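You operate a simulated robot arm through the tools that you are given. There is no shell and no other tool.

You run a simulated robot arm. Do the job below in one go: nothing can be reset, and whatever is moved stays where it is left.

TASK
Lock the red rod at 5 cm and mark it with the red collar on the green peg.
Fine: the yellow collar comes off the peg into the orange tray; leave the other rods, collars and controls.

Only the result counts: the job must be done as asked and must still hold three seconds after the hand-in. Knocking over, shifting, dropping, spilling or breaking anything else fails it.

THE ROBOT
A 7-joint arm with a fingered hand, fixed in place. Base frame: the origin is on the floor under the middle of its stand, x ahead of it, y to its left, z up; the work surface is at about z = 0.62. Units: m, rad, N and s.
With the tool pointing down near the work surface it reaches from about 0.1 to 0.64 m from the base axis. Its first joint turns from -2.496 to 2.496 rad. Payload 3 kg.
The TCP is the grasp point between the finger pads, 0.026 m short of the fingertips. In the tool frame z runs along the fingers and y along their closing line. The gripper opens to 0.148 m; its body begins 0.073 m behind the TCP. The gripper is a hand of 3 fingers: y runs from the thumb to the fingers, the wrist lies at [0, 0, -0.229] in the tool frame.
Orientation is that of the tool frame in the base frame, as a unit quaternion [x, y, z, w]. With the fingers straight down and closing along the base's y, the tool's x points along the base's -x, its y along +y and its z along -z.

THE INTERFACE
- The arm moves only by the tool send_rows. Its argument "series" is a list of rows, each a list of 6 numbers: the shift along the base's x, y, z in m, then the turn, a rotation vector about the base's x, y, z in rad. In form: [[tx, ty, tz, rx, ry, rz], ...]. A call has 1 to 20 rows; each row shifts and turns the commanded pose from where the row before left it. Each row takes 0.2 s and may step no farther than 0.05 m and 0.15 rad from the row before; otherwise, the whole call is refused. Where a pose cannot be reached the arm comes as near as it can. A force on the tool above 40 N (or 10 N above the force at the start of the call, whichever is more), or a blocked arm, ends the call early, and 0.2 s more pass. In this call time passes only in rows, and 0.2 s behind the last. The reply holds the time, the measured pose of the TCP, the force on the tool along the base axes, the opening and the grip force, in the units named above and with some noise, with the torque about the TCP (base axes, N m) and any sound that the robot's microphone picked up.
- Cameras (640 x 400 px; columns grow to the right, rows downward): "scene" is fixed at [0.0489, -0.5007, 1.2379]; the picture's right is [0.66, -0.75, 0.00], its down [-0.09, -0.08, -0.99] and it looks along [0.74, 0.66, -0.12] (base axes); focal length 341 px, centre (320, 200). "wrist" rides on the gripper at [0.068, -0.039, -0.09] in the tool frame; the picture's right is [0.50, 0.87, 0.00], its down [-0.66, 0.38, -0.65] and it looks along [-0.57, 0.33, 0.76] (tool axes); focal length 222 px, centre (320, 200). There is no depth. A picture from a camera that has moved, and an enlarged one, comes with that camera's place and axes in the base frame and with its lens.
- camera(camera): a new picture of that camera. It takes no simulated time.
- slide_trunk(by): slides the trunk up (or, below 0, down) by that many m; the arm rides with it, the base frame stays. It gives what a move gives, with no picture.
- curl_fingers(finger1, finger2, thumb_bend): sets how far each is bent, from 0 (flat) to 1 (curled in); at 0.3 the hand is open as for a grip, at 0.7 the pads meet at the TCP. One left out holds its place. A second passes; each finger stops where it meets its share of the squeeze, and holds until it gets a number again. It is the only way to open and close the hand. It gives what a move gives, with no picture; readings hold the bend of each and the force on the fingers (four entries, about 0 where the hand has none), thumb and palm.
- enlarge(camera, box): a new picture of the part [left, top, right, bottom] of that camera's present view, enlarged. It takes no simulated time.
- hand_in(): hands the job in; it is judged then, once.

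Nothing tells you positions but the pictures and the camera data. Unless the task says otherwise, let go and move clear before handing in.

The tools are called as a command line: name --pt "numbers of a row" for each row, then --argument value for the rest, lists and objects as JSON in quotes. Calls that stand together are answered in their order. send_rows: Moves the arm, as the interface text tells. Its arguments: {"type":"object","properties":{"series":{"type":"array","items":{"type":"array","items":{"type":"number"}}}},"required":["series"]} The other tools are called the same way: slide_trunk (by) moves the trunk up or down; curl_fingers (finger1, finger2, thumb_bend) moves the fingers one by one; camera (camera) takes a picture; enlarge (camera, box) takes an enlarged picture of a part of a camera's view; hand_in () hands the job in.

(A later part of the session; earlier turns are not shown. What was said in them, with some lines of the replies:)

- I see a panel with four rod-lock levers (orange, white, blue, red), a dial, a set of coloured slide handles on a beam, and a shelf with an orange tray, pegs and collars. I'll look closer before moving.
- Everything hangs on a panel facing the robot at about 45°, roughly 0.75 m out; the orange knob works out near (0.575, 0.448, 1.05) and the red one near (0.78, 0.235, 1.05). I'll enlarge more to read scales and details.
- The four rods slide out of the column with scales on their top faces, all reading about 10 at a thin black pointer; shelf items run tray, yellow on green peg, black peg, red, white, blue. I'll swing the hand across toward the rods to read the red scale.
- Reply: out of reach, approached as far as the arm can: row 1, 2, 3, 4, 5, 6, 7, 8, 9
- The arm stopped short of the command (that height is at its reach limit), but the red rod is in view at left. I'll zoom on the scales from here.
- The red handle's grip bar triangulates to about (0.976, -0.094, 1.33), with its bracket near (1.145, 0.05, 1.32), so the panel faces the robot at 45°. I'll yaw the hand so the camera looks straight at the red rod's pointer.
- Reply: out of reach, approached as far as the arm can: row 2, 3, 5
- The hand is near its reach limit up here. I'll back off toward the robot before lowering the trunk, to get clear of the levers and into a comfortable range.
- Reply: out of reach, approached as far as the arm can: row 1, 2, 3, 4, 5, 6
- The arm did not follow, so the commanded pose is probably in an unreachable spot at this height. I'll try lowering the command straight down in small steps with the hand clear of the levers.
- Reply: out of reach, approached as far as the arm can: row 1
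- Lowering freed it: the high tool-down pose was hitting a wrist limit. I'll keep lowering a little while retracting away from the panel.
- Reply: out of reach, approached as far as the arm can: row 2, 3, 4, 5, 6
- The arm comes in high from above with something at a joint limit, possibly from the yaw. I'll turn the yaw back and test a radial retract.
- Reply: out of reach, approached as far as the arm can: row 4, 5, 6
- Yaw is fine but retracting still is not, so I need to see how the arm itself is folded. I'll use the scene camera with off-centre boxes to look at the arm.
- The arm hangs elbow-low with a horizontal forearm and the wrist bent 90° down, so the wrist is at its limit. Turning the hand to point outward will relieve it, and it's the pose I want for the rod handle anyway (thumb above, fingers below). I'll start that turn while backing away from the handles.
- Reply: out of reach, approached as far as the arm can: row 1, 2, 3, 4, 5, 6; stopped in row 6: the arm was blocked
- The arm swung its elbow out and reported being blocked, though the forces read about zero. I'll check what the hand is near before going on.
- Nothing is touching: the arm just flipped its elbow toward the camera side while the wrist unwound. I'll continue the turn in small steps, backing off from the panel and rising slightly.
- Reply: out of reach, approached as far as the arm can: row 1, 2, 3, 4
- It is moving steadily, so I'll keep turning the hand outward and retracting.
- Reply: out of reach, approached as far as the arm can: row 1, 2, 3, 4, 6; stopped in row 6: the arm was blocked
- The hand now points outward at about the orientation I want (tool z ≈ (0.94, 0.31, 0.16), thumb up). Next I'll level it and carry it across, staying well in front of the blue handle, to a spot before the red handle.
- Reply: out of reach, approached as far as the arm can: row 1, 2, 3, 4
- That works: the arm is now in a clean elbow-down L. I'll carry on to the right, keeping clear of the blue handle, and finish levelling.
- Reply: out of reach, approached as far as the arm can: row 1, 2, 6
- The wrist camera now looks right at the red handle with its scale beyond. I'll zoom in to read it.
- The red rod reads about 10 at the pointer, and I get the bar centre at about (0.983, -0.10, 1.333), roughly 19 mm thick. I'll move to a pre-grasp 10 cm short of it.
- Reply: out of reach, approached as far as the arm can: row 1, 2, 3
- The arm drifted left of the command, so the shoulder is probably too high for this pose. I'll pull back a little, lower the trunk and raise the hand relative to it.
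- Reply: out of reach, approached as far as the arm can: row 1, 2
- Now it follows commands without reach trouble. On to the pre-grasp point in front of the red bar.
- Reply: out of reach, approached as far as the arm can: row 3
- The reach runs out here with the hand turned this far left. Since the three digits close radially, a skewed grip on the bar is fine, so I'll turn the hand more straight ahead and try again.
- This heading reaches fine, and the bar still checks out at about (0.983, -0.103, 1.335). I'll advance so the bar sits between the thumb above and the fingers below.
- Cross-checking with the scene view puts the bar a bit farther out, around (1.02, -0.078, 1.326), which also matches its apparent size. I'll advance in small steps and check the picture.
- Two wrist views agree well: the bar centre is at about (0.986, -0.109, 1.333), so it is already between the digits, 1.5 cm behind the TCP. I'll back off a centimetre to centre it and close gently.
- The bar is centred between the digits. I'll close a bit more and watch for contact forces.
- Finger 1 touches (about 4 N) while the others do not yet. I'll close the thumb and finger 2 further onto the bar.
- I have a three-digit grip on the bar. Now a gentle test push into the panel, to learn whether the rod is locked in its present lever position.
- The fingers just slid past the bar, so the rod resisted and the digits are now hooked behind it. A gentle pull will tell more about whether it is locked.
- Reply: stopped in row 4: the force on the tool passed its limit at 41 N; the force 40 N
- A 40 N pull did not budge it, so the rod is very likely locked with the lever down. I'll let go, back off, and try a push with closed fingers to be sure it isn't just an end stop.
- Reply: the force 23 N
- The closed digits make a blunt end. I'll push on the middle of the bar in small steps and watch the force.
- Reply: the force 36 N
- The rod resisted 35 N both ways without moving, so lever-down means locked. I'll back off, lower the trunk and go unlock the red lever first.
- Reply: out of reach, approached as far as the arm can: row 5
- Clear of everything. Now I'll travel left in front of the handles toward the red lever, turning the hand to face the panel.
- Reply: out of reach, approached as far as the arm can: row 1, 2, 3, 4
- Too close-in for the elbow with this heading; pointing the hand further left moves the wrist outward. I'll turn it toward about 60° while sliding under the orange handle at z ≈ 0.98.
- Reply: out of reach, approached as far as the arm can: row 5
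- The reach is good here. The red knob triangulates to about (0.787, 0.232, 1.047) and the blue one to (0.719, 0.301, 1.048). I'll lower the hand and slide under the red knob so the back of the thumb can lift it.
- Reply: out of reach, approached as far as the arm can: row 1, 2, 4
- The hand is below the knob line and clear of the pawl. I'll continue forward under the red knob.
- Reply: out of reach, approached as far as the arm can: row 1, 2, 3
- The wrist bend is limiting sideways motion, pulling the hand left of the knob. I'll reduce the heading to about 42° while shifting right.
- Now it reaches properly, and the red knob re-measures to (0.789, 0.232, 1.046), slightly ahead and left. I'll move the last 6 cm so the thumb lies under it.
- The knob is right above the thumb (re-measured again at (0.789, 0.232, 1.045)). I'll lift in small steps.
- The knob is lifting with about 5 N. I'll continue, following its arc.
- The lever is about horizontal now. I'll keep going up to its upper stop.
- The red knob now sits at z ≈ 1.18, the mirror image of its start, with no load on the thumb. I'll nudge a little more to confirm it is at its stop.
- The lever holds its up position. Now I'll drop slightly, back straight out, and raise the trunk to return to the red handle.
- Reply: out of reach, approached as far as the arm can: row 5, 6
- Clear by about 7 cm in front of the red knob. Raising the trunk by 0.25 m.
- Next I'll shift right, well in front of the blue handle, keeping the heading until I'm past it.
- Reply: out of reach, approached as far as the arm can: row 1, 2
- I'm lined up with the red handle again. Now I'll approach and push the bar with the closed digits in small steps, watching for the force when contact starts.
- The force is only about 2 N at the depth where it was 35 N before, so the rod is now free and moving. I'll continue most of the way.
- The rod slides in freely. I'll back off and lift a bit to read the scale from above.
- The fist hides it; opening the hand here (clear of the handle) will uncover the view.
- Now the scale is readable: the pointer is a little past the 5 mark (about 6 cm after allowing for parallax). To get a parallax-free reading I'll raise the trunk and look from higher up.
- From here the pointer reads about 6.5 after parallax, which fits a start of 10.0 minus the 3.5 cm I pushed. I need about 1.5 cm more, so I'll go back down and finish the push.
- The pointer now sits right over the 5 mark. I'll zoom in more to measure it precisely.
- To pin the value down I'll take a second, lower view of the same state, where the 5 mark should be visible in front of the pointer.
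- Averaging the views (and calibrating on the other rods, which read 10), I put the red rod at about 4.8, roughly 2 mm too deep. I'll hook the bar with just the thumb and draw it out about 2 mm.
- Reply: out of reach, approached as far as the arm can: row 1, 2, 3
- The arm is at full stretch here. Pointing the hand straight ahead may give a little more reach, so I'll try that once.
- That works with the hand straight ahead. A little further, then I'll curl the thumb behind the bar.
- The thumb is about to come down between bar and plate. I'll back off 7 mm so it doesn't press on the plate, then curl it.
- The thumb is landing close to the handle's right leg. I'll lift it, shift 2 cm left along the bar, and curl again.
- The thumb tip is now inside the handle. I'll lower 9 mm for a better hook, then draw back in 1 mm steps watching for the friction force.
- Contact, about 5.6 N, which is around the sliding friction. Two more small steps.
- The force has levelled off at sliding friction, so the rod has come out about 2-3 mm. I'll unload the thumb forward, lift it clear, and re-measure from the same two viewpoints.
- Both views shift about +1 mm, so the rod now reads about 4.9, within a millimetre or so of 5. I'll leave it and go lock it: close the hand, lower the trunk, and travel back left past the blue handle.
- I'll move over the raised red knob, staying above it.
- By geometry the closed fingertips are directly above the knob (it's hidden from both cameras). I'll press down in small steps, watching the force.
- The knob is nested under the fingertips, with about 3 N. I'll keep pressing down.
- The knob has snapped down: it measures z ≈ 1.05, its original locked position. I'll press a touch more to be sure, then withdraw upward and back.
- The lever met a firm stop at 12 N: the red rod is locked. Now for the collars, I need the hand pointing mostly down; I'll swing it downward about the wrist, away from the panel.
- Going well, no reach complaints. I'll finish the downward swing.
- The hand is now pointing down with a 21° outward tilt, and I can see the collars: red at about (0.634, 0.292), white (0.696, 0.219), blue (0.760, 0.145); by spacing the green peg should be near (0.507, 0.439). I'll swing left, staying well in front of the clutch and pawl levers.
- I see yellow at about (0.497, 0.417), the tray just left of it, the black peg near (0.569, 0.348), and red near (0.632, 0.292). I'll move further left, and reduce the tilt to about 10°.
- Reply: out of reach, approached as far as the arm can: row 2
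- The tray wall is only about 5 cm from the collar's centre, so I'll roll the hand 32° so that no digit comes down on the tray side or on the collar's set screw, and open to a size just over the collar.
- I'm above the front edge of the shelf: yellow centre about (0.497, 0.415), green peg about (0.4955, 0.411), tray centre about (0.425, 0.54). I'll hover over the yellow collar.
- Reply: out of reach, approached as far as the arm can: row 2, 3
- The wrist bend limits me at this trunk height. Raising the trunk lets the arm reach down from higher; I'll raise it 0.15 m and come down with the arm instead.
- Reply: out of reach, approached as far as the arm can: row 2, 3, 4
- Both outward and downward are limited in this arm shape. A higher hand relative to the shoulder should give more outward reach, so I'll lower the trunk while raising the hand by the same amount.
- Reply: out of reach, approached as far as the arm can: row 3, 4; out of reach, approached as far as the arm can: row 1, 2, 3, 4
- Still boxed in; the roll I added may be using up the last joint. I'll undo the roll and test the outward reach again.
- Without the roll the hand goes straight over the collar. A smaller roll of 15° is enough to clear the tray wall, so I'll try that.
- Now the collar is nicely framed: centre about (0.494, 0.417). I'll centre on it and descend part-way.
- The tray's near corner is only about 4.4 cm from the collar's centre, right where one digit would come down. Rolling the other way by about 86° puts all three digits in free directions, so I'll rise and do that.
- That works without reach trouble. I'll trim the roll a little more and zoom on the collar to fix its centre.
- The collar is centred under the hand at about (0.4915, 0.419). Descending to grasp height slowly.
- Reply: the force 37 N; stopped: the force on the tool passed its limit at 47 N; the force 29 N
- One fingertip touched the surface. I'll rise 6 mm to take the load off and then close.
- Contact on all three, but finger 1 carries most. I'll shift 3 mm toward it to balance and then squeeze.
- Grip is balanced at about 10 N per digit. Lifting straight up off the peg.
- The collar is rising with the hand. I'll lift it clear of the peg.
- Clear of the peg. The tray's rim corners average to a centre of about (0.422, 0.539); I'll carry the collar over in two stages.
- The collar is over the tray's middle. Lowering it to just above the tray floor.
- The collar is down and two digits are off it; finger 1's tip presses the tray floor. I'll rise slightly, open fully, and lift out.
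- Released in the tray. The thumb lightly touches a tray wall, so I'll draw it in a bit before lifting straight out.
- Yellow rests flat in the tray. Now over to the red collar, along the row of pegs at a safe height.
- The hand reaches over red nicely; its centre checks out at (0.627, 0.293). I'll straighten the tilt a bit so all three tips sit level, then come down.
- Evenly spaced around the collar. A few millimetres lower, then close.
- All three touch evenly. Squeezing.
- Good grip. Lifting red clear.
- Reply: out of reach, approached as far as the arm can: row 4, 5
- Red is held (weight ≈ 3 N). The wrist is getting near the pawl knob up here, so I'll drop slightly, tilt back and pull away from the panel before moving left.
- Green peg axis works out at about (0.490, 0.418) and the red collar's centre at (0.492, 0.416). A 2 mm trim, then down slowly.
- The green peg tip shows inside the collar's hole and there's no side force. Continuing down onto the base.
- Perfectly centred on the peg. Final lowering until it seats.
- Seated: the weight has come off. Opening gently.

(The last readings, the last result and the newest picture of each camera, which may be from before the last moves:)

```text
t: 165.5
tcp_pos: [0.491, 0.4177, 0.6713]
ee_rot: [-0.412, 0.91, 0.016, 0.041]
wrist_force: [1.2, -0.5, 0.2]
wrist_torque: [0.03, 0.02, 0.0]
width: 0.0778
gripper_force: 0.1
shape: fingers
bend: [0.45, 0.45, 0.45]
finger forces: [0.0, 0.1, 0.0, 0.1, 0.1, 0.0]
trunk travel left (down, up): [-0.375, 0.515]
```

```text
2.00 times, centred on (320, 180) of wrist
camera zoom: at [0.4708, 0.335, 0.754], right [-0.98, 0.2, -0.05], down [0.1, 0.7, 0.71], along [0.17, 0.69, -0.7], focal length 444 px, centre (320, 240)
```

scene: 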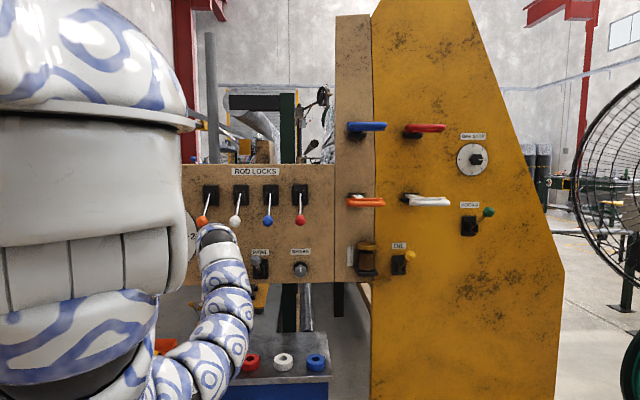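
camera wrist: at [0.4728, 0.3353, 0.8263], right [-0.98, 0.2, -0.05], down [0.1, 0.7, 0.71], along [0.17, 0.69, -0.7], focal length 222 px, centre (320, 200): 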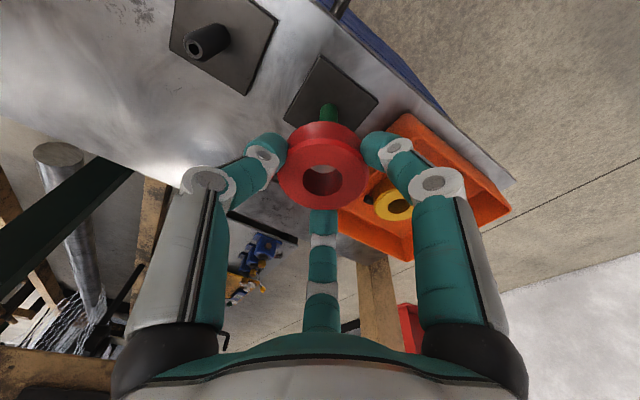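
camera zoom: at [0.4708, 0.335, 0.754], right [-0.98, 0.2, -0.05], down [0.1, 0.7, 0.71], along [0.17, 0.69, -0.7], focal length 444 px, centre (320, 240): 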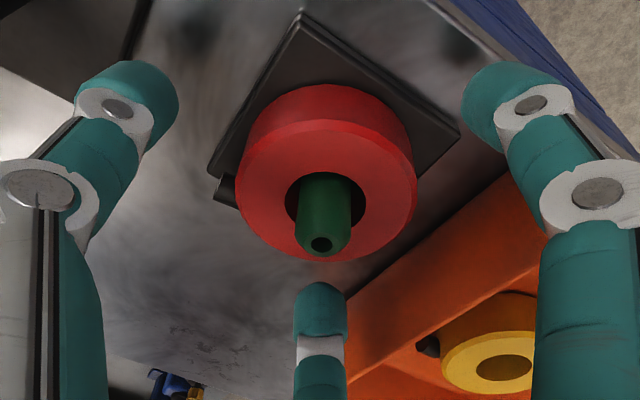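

Red sits on the green peg. Lifting the hand straight up and away from the panel.

send_rows --pt "0 0 0.01 0 0 0" --pt "0 0 0.02 0 0 0" --pt "0 0 0.02 0 0 0" --pt "0 0 0.02 0 0 0" --pt "-0.01 -0.01 0.005 0.035 -0.036 0"

camera --camera "wrist"

```text
t: 166.7
tcp_pos: [0.481, 0.4091, 0.7443]
ee_rot: [-0.412, 0.908, 0.025, 0.065]
wrist_force: [-0.2, -0.1, -0.5]
wrist_torque: [0.0, -0.02, 0.0]
width: 0.0784
gripper_force: 0.2
shape: fingers
bend: [0.45, 0.45, 0.45]
finger forces: [0.0, 0.1, 0.0, 0.0, 0.0, 0.0]
trunk travel left (down, up): [-0.375, 0.515]
```

```text
taken
camera wrist: at [0.4579, 0.3232, 0.8244], right [-0.98, 0.2, -0.08], down [0.08, 0.67, 0.74], along [0.2, 0.71, -0.67], focal length 222 px, centre (320, 200)
```

wrist: 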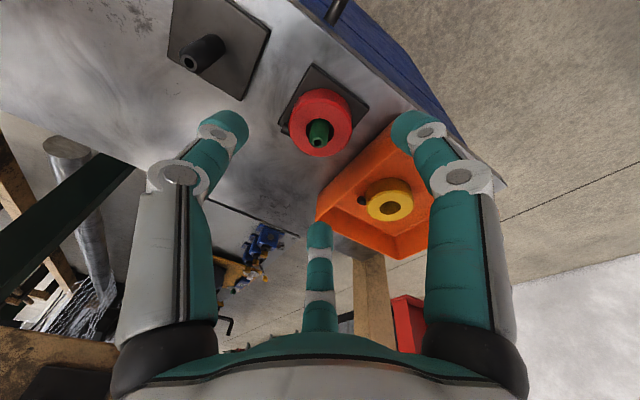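

Both collars are where they belong. I'll back the hand off toward the robot and check the whole scene, including the red rod and lever.

send_rows --pt "-0.02 -0.03 0.01 0.035 -0.036 0" --pt "-0.02 -0.03 0.01 0.035 -0.036 0" --pt "-0.02 -0.035 0.01 0 0 0" --pt "-0.01 -0.04 0.01 0 0 0"

camera --camera "scene"

enlarge --camera "scene" --box '[335, 105, 465, 215]'

enlarge --camera "scene" --box '[90, 290, 350, 400]'

```text
t: 167.7
tcp_pos: [0.4193, 0.279, 0.762]
ee_rot: [-0.412, 0.903, 0.047, 0.113]
wrist_force: [0.0, -0.9, -0.5]
wrist_torque: [0.02, -0.02, 0.01]
width: 0.0782
gripper_force: 0.0
shape: fingers
bend: [0.45, 0.45, 0.45]
finger forces: [0.0, 0.0, 0.0, 0.0, 0.0, 0.1]
out of reach, approached as far as the arm can: row 1, 3, 4
trunk travel left (down, up): [-0.375, 0.515]
```

```text
taken
```

scene: 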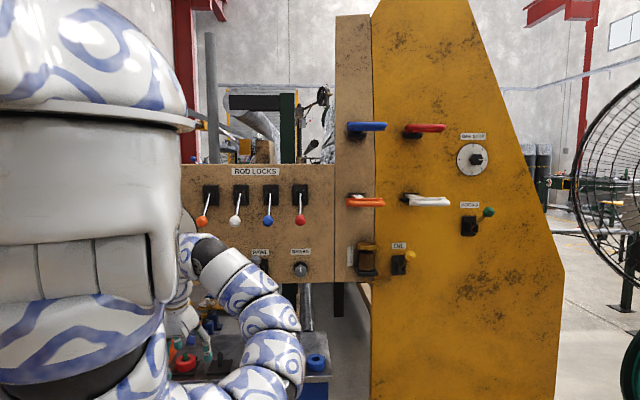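

```text
3.64 times, centred on (400, 160) of scene
camera zoom: at [0.0489, -0.5007, 1.2379], right [0.66, -0.75, 0.0], down [-0.09, -0.08, -0.99], along [0.74, 0.66, -0.12], focal length 1242 px, centre (29, 346)
```

zoom: 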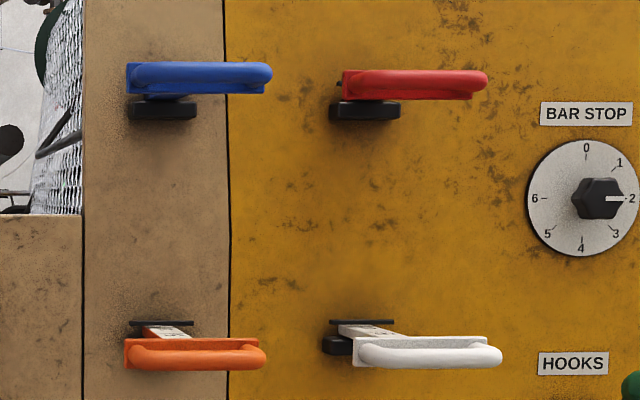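

```text
2.46 times, centred on (220, 345) of scene
camera zoom: at [0.0489, -0.5007, 1.2379], right [0.66, -0.75, 0.0], down [-0.09, -0.08, -0.99], along [0.74, 0.66, -0.12], focal length 840 px, centre (566, -157)
```

zoom: 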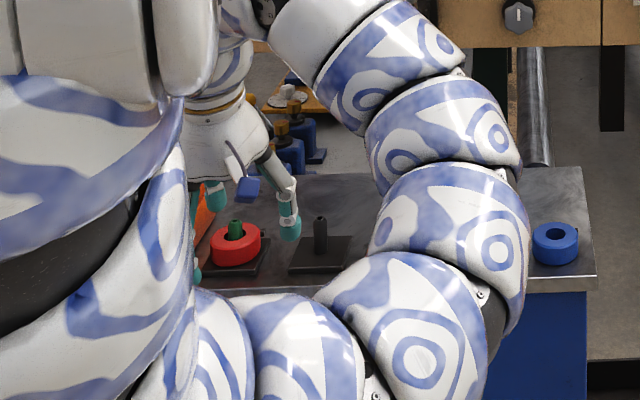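

The red handle has moved in by about 5 cm in the scene view and the red lever is down. I'll raise the trunk so the arm is well clear, and check everything once more.

slide_trunk --by 0.25

camera --camera "scene"

enlarge --camera "scene" --box '[90, 290, 350, 400]'

camera --camera "wrist"

```text
t: 170.3
tcp_pos: [0.4198, 0.2798, 1.0133]
ee_rot: [-0.411, 0.903, 0.047, 0.114]
wrist_force: [-0.3, 0.6, -0.1]
wrist_torque: [-0.01, 0.0, 0.0]
width: 0.0783
gripper_force: 0.1
shape: fingers
bend: [0.45, 0.45, 0.45]
finger forces: [0.0, 0.0, 0.0, 0.1, 0.0, 0.1]
trunk travel left (down, up): [-0.625, 0.265]
```

```text
taken
```

scene: 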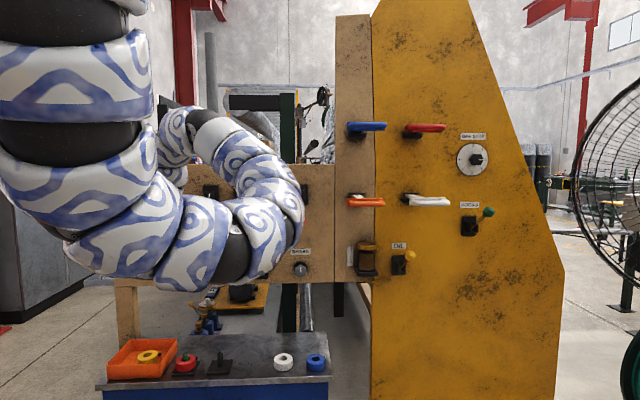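

```text
2.46 times, centred on (220, 345) of scene
camera zoom: at [0.0489, -0.5007, 1.2379], right [0.66, -0.75, 0.0], down [-0.09, -0.08, -0.99], along [0.74, 0.66, -0.12], focal length 840 px, centre (566, -157)
```

zoom: 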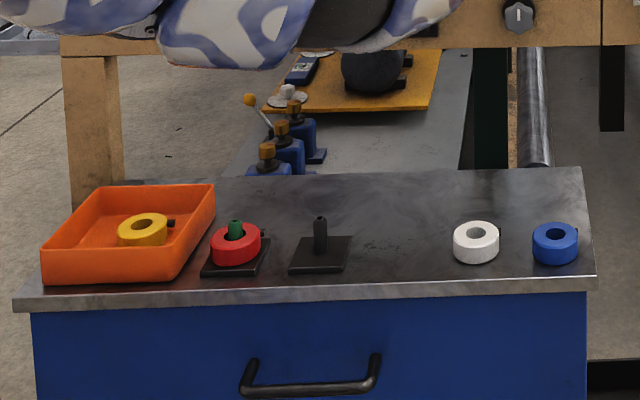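

```text
taken
camera wrist: at [0.3914, 0.1881, 1.0834], right [-0.97, 0.2, -0.13], down [0.02, 0.61, 0.79], along [0.24, 0.76, -0.6], focal length 222 px, centre (320, 200)
```

wrist: 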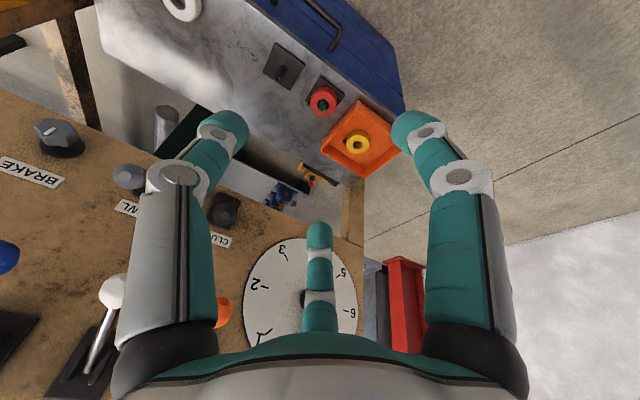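

Everything looks right: yellow in the tray, red on the green peg, white and blue untouched. I'll compare the tray with its initial close-up, in case I nudged it.

enlarge --camera "scene" --box '[95, 330, 215, 400]'

enlarge --camera "scene" --box '[200, 330, 340, 400]'

enlarge --camera "scene" --box '[380, 105, 460, 155]'

```text
5.33 times, centred on (155, 365) of scene
camera zoom: at [0.0489, -0.5007, 1.2379], right [0.66, -0.75, 0.0], down [-0.09, -0.08, -0.99], along [0.74, 0.66, -0.12], focal length 1821 px, centre (1200, -680)
```

zoom: 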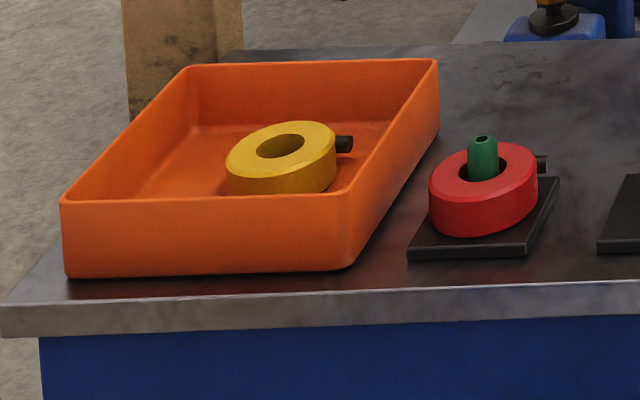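

```text
4.57 times, centred on (270, 365) of scene
camera zoom: at [0.0489, -0.5007, 1.2379], right [0.66, -0.75, 0.0], down [-0.09, -0.08, -0.99], along [0.74, 0.66, -0.12], focal length 1561 px, centre (549, -554)
```

zoom: 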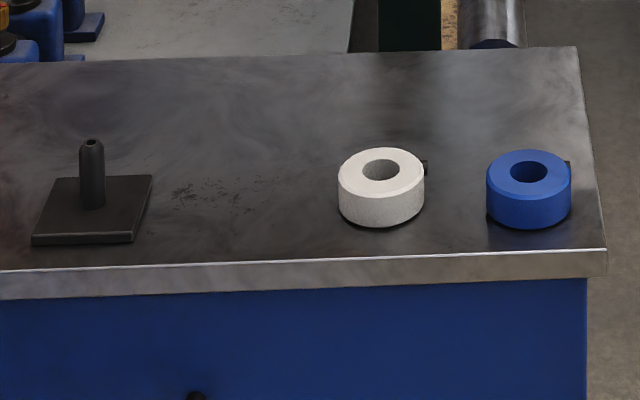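

```text
8.00 times, centred on (420, 130) of scene
camera zoom: at [0.0489, -0.5007, 1.2379], right [0.66, -0.75, 0.0], down [-0.09, -0.08, -0.99], along [0.74, 0.66, -0.12], focal length 2731 px, centre (-480, 760)
```

zoom: 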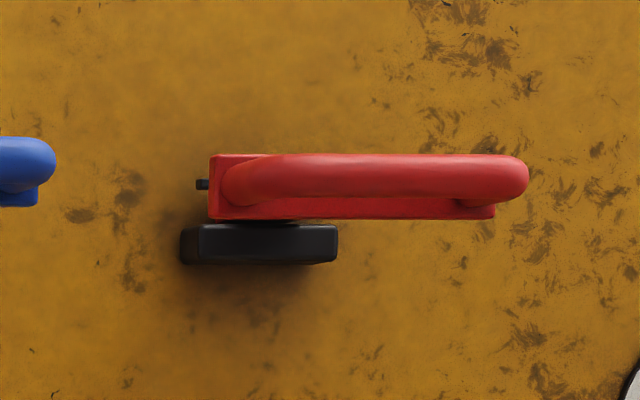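

All checks agree: the red rod is at about 5 cm with its lever down and locked, red is on the green peg, yellow is in the tray, and the other rods, collars and controls match their starting pictures. The tray sits about 3 mm off its start, which I'll leave. The hand is open and clear, so I'm handing in.

hand_in

```text
The job is handed in.
```

The red rod is locked at about 5 cm, the red collar is on the green peg, and the yellow collar is in the orange tray. I have handed the job in.

- **Red rod:** I unlocked it, pushed it in from about 10 cm, and locked it again with its lever. My last close reading, just before locking, was about 4.9 cm, give or take a millimetre. After locking I only checked it from the scene camera, which gave about 4.95 cm.
- **Collars:** The red collar is seated on the green peg's base, and the yellow one lies flat in the tray.
- **Tray:** It shifted about 3 mm to the right while I was setting the yellow collar down. I left it there.
- **Everything else:** The other rods and the white and blue collars look the same as in the starting pictures, and I saw no change in the other controls.

The hand is empty and clear of everything.
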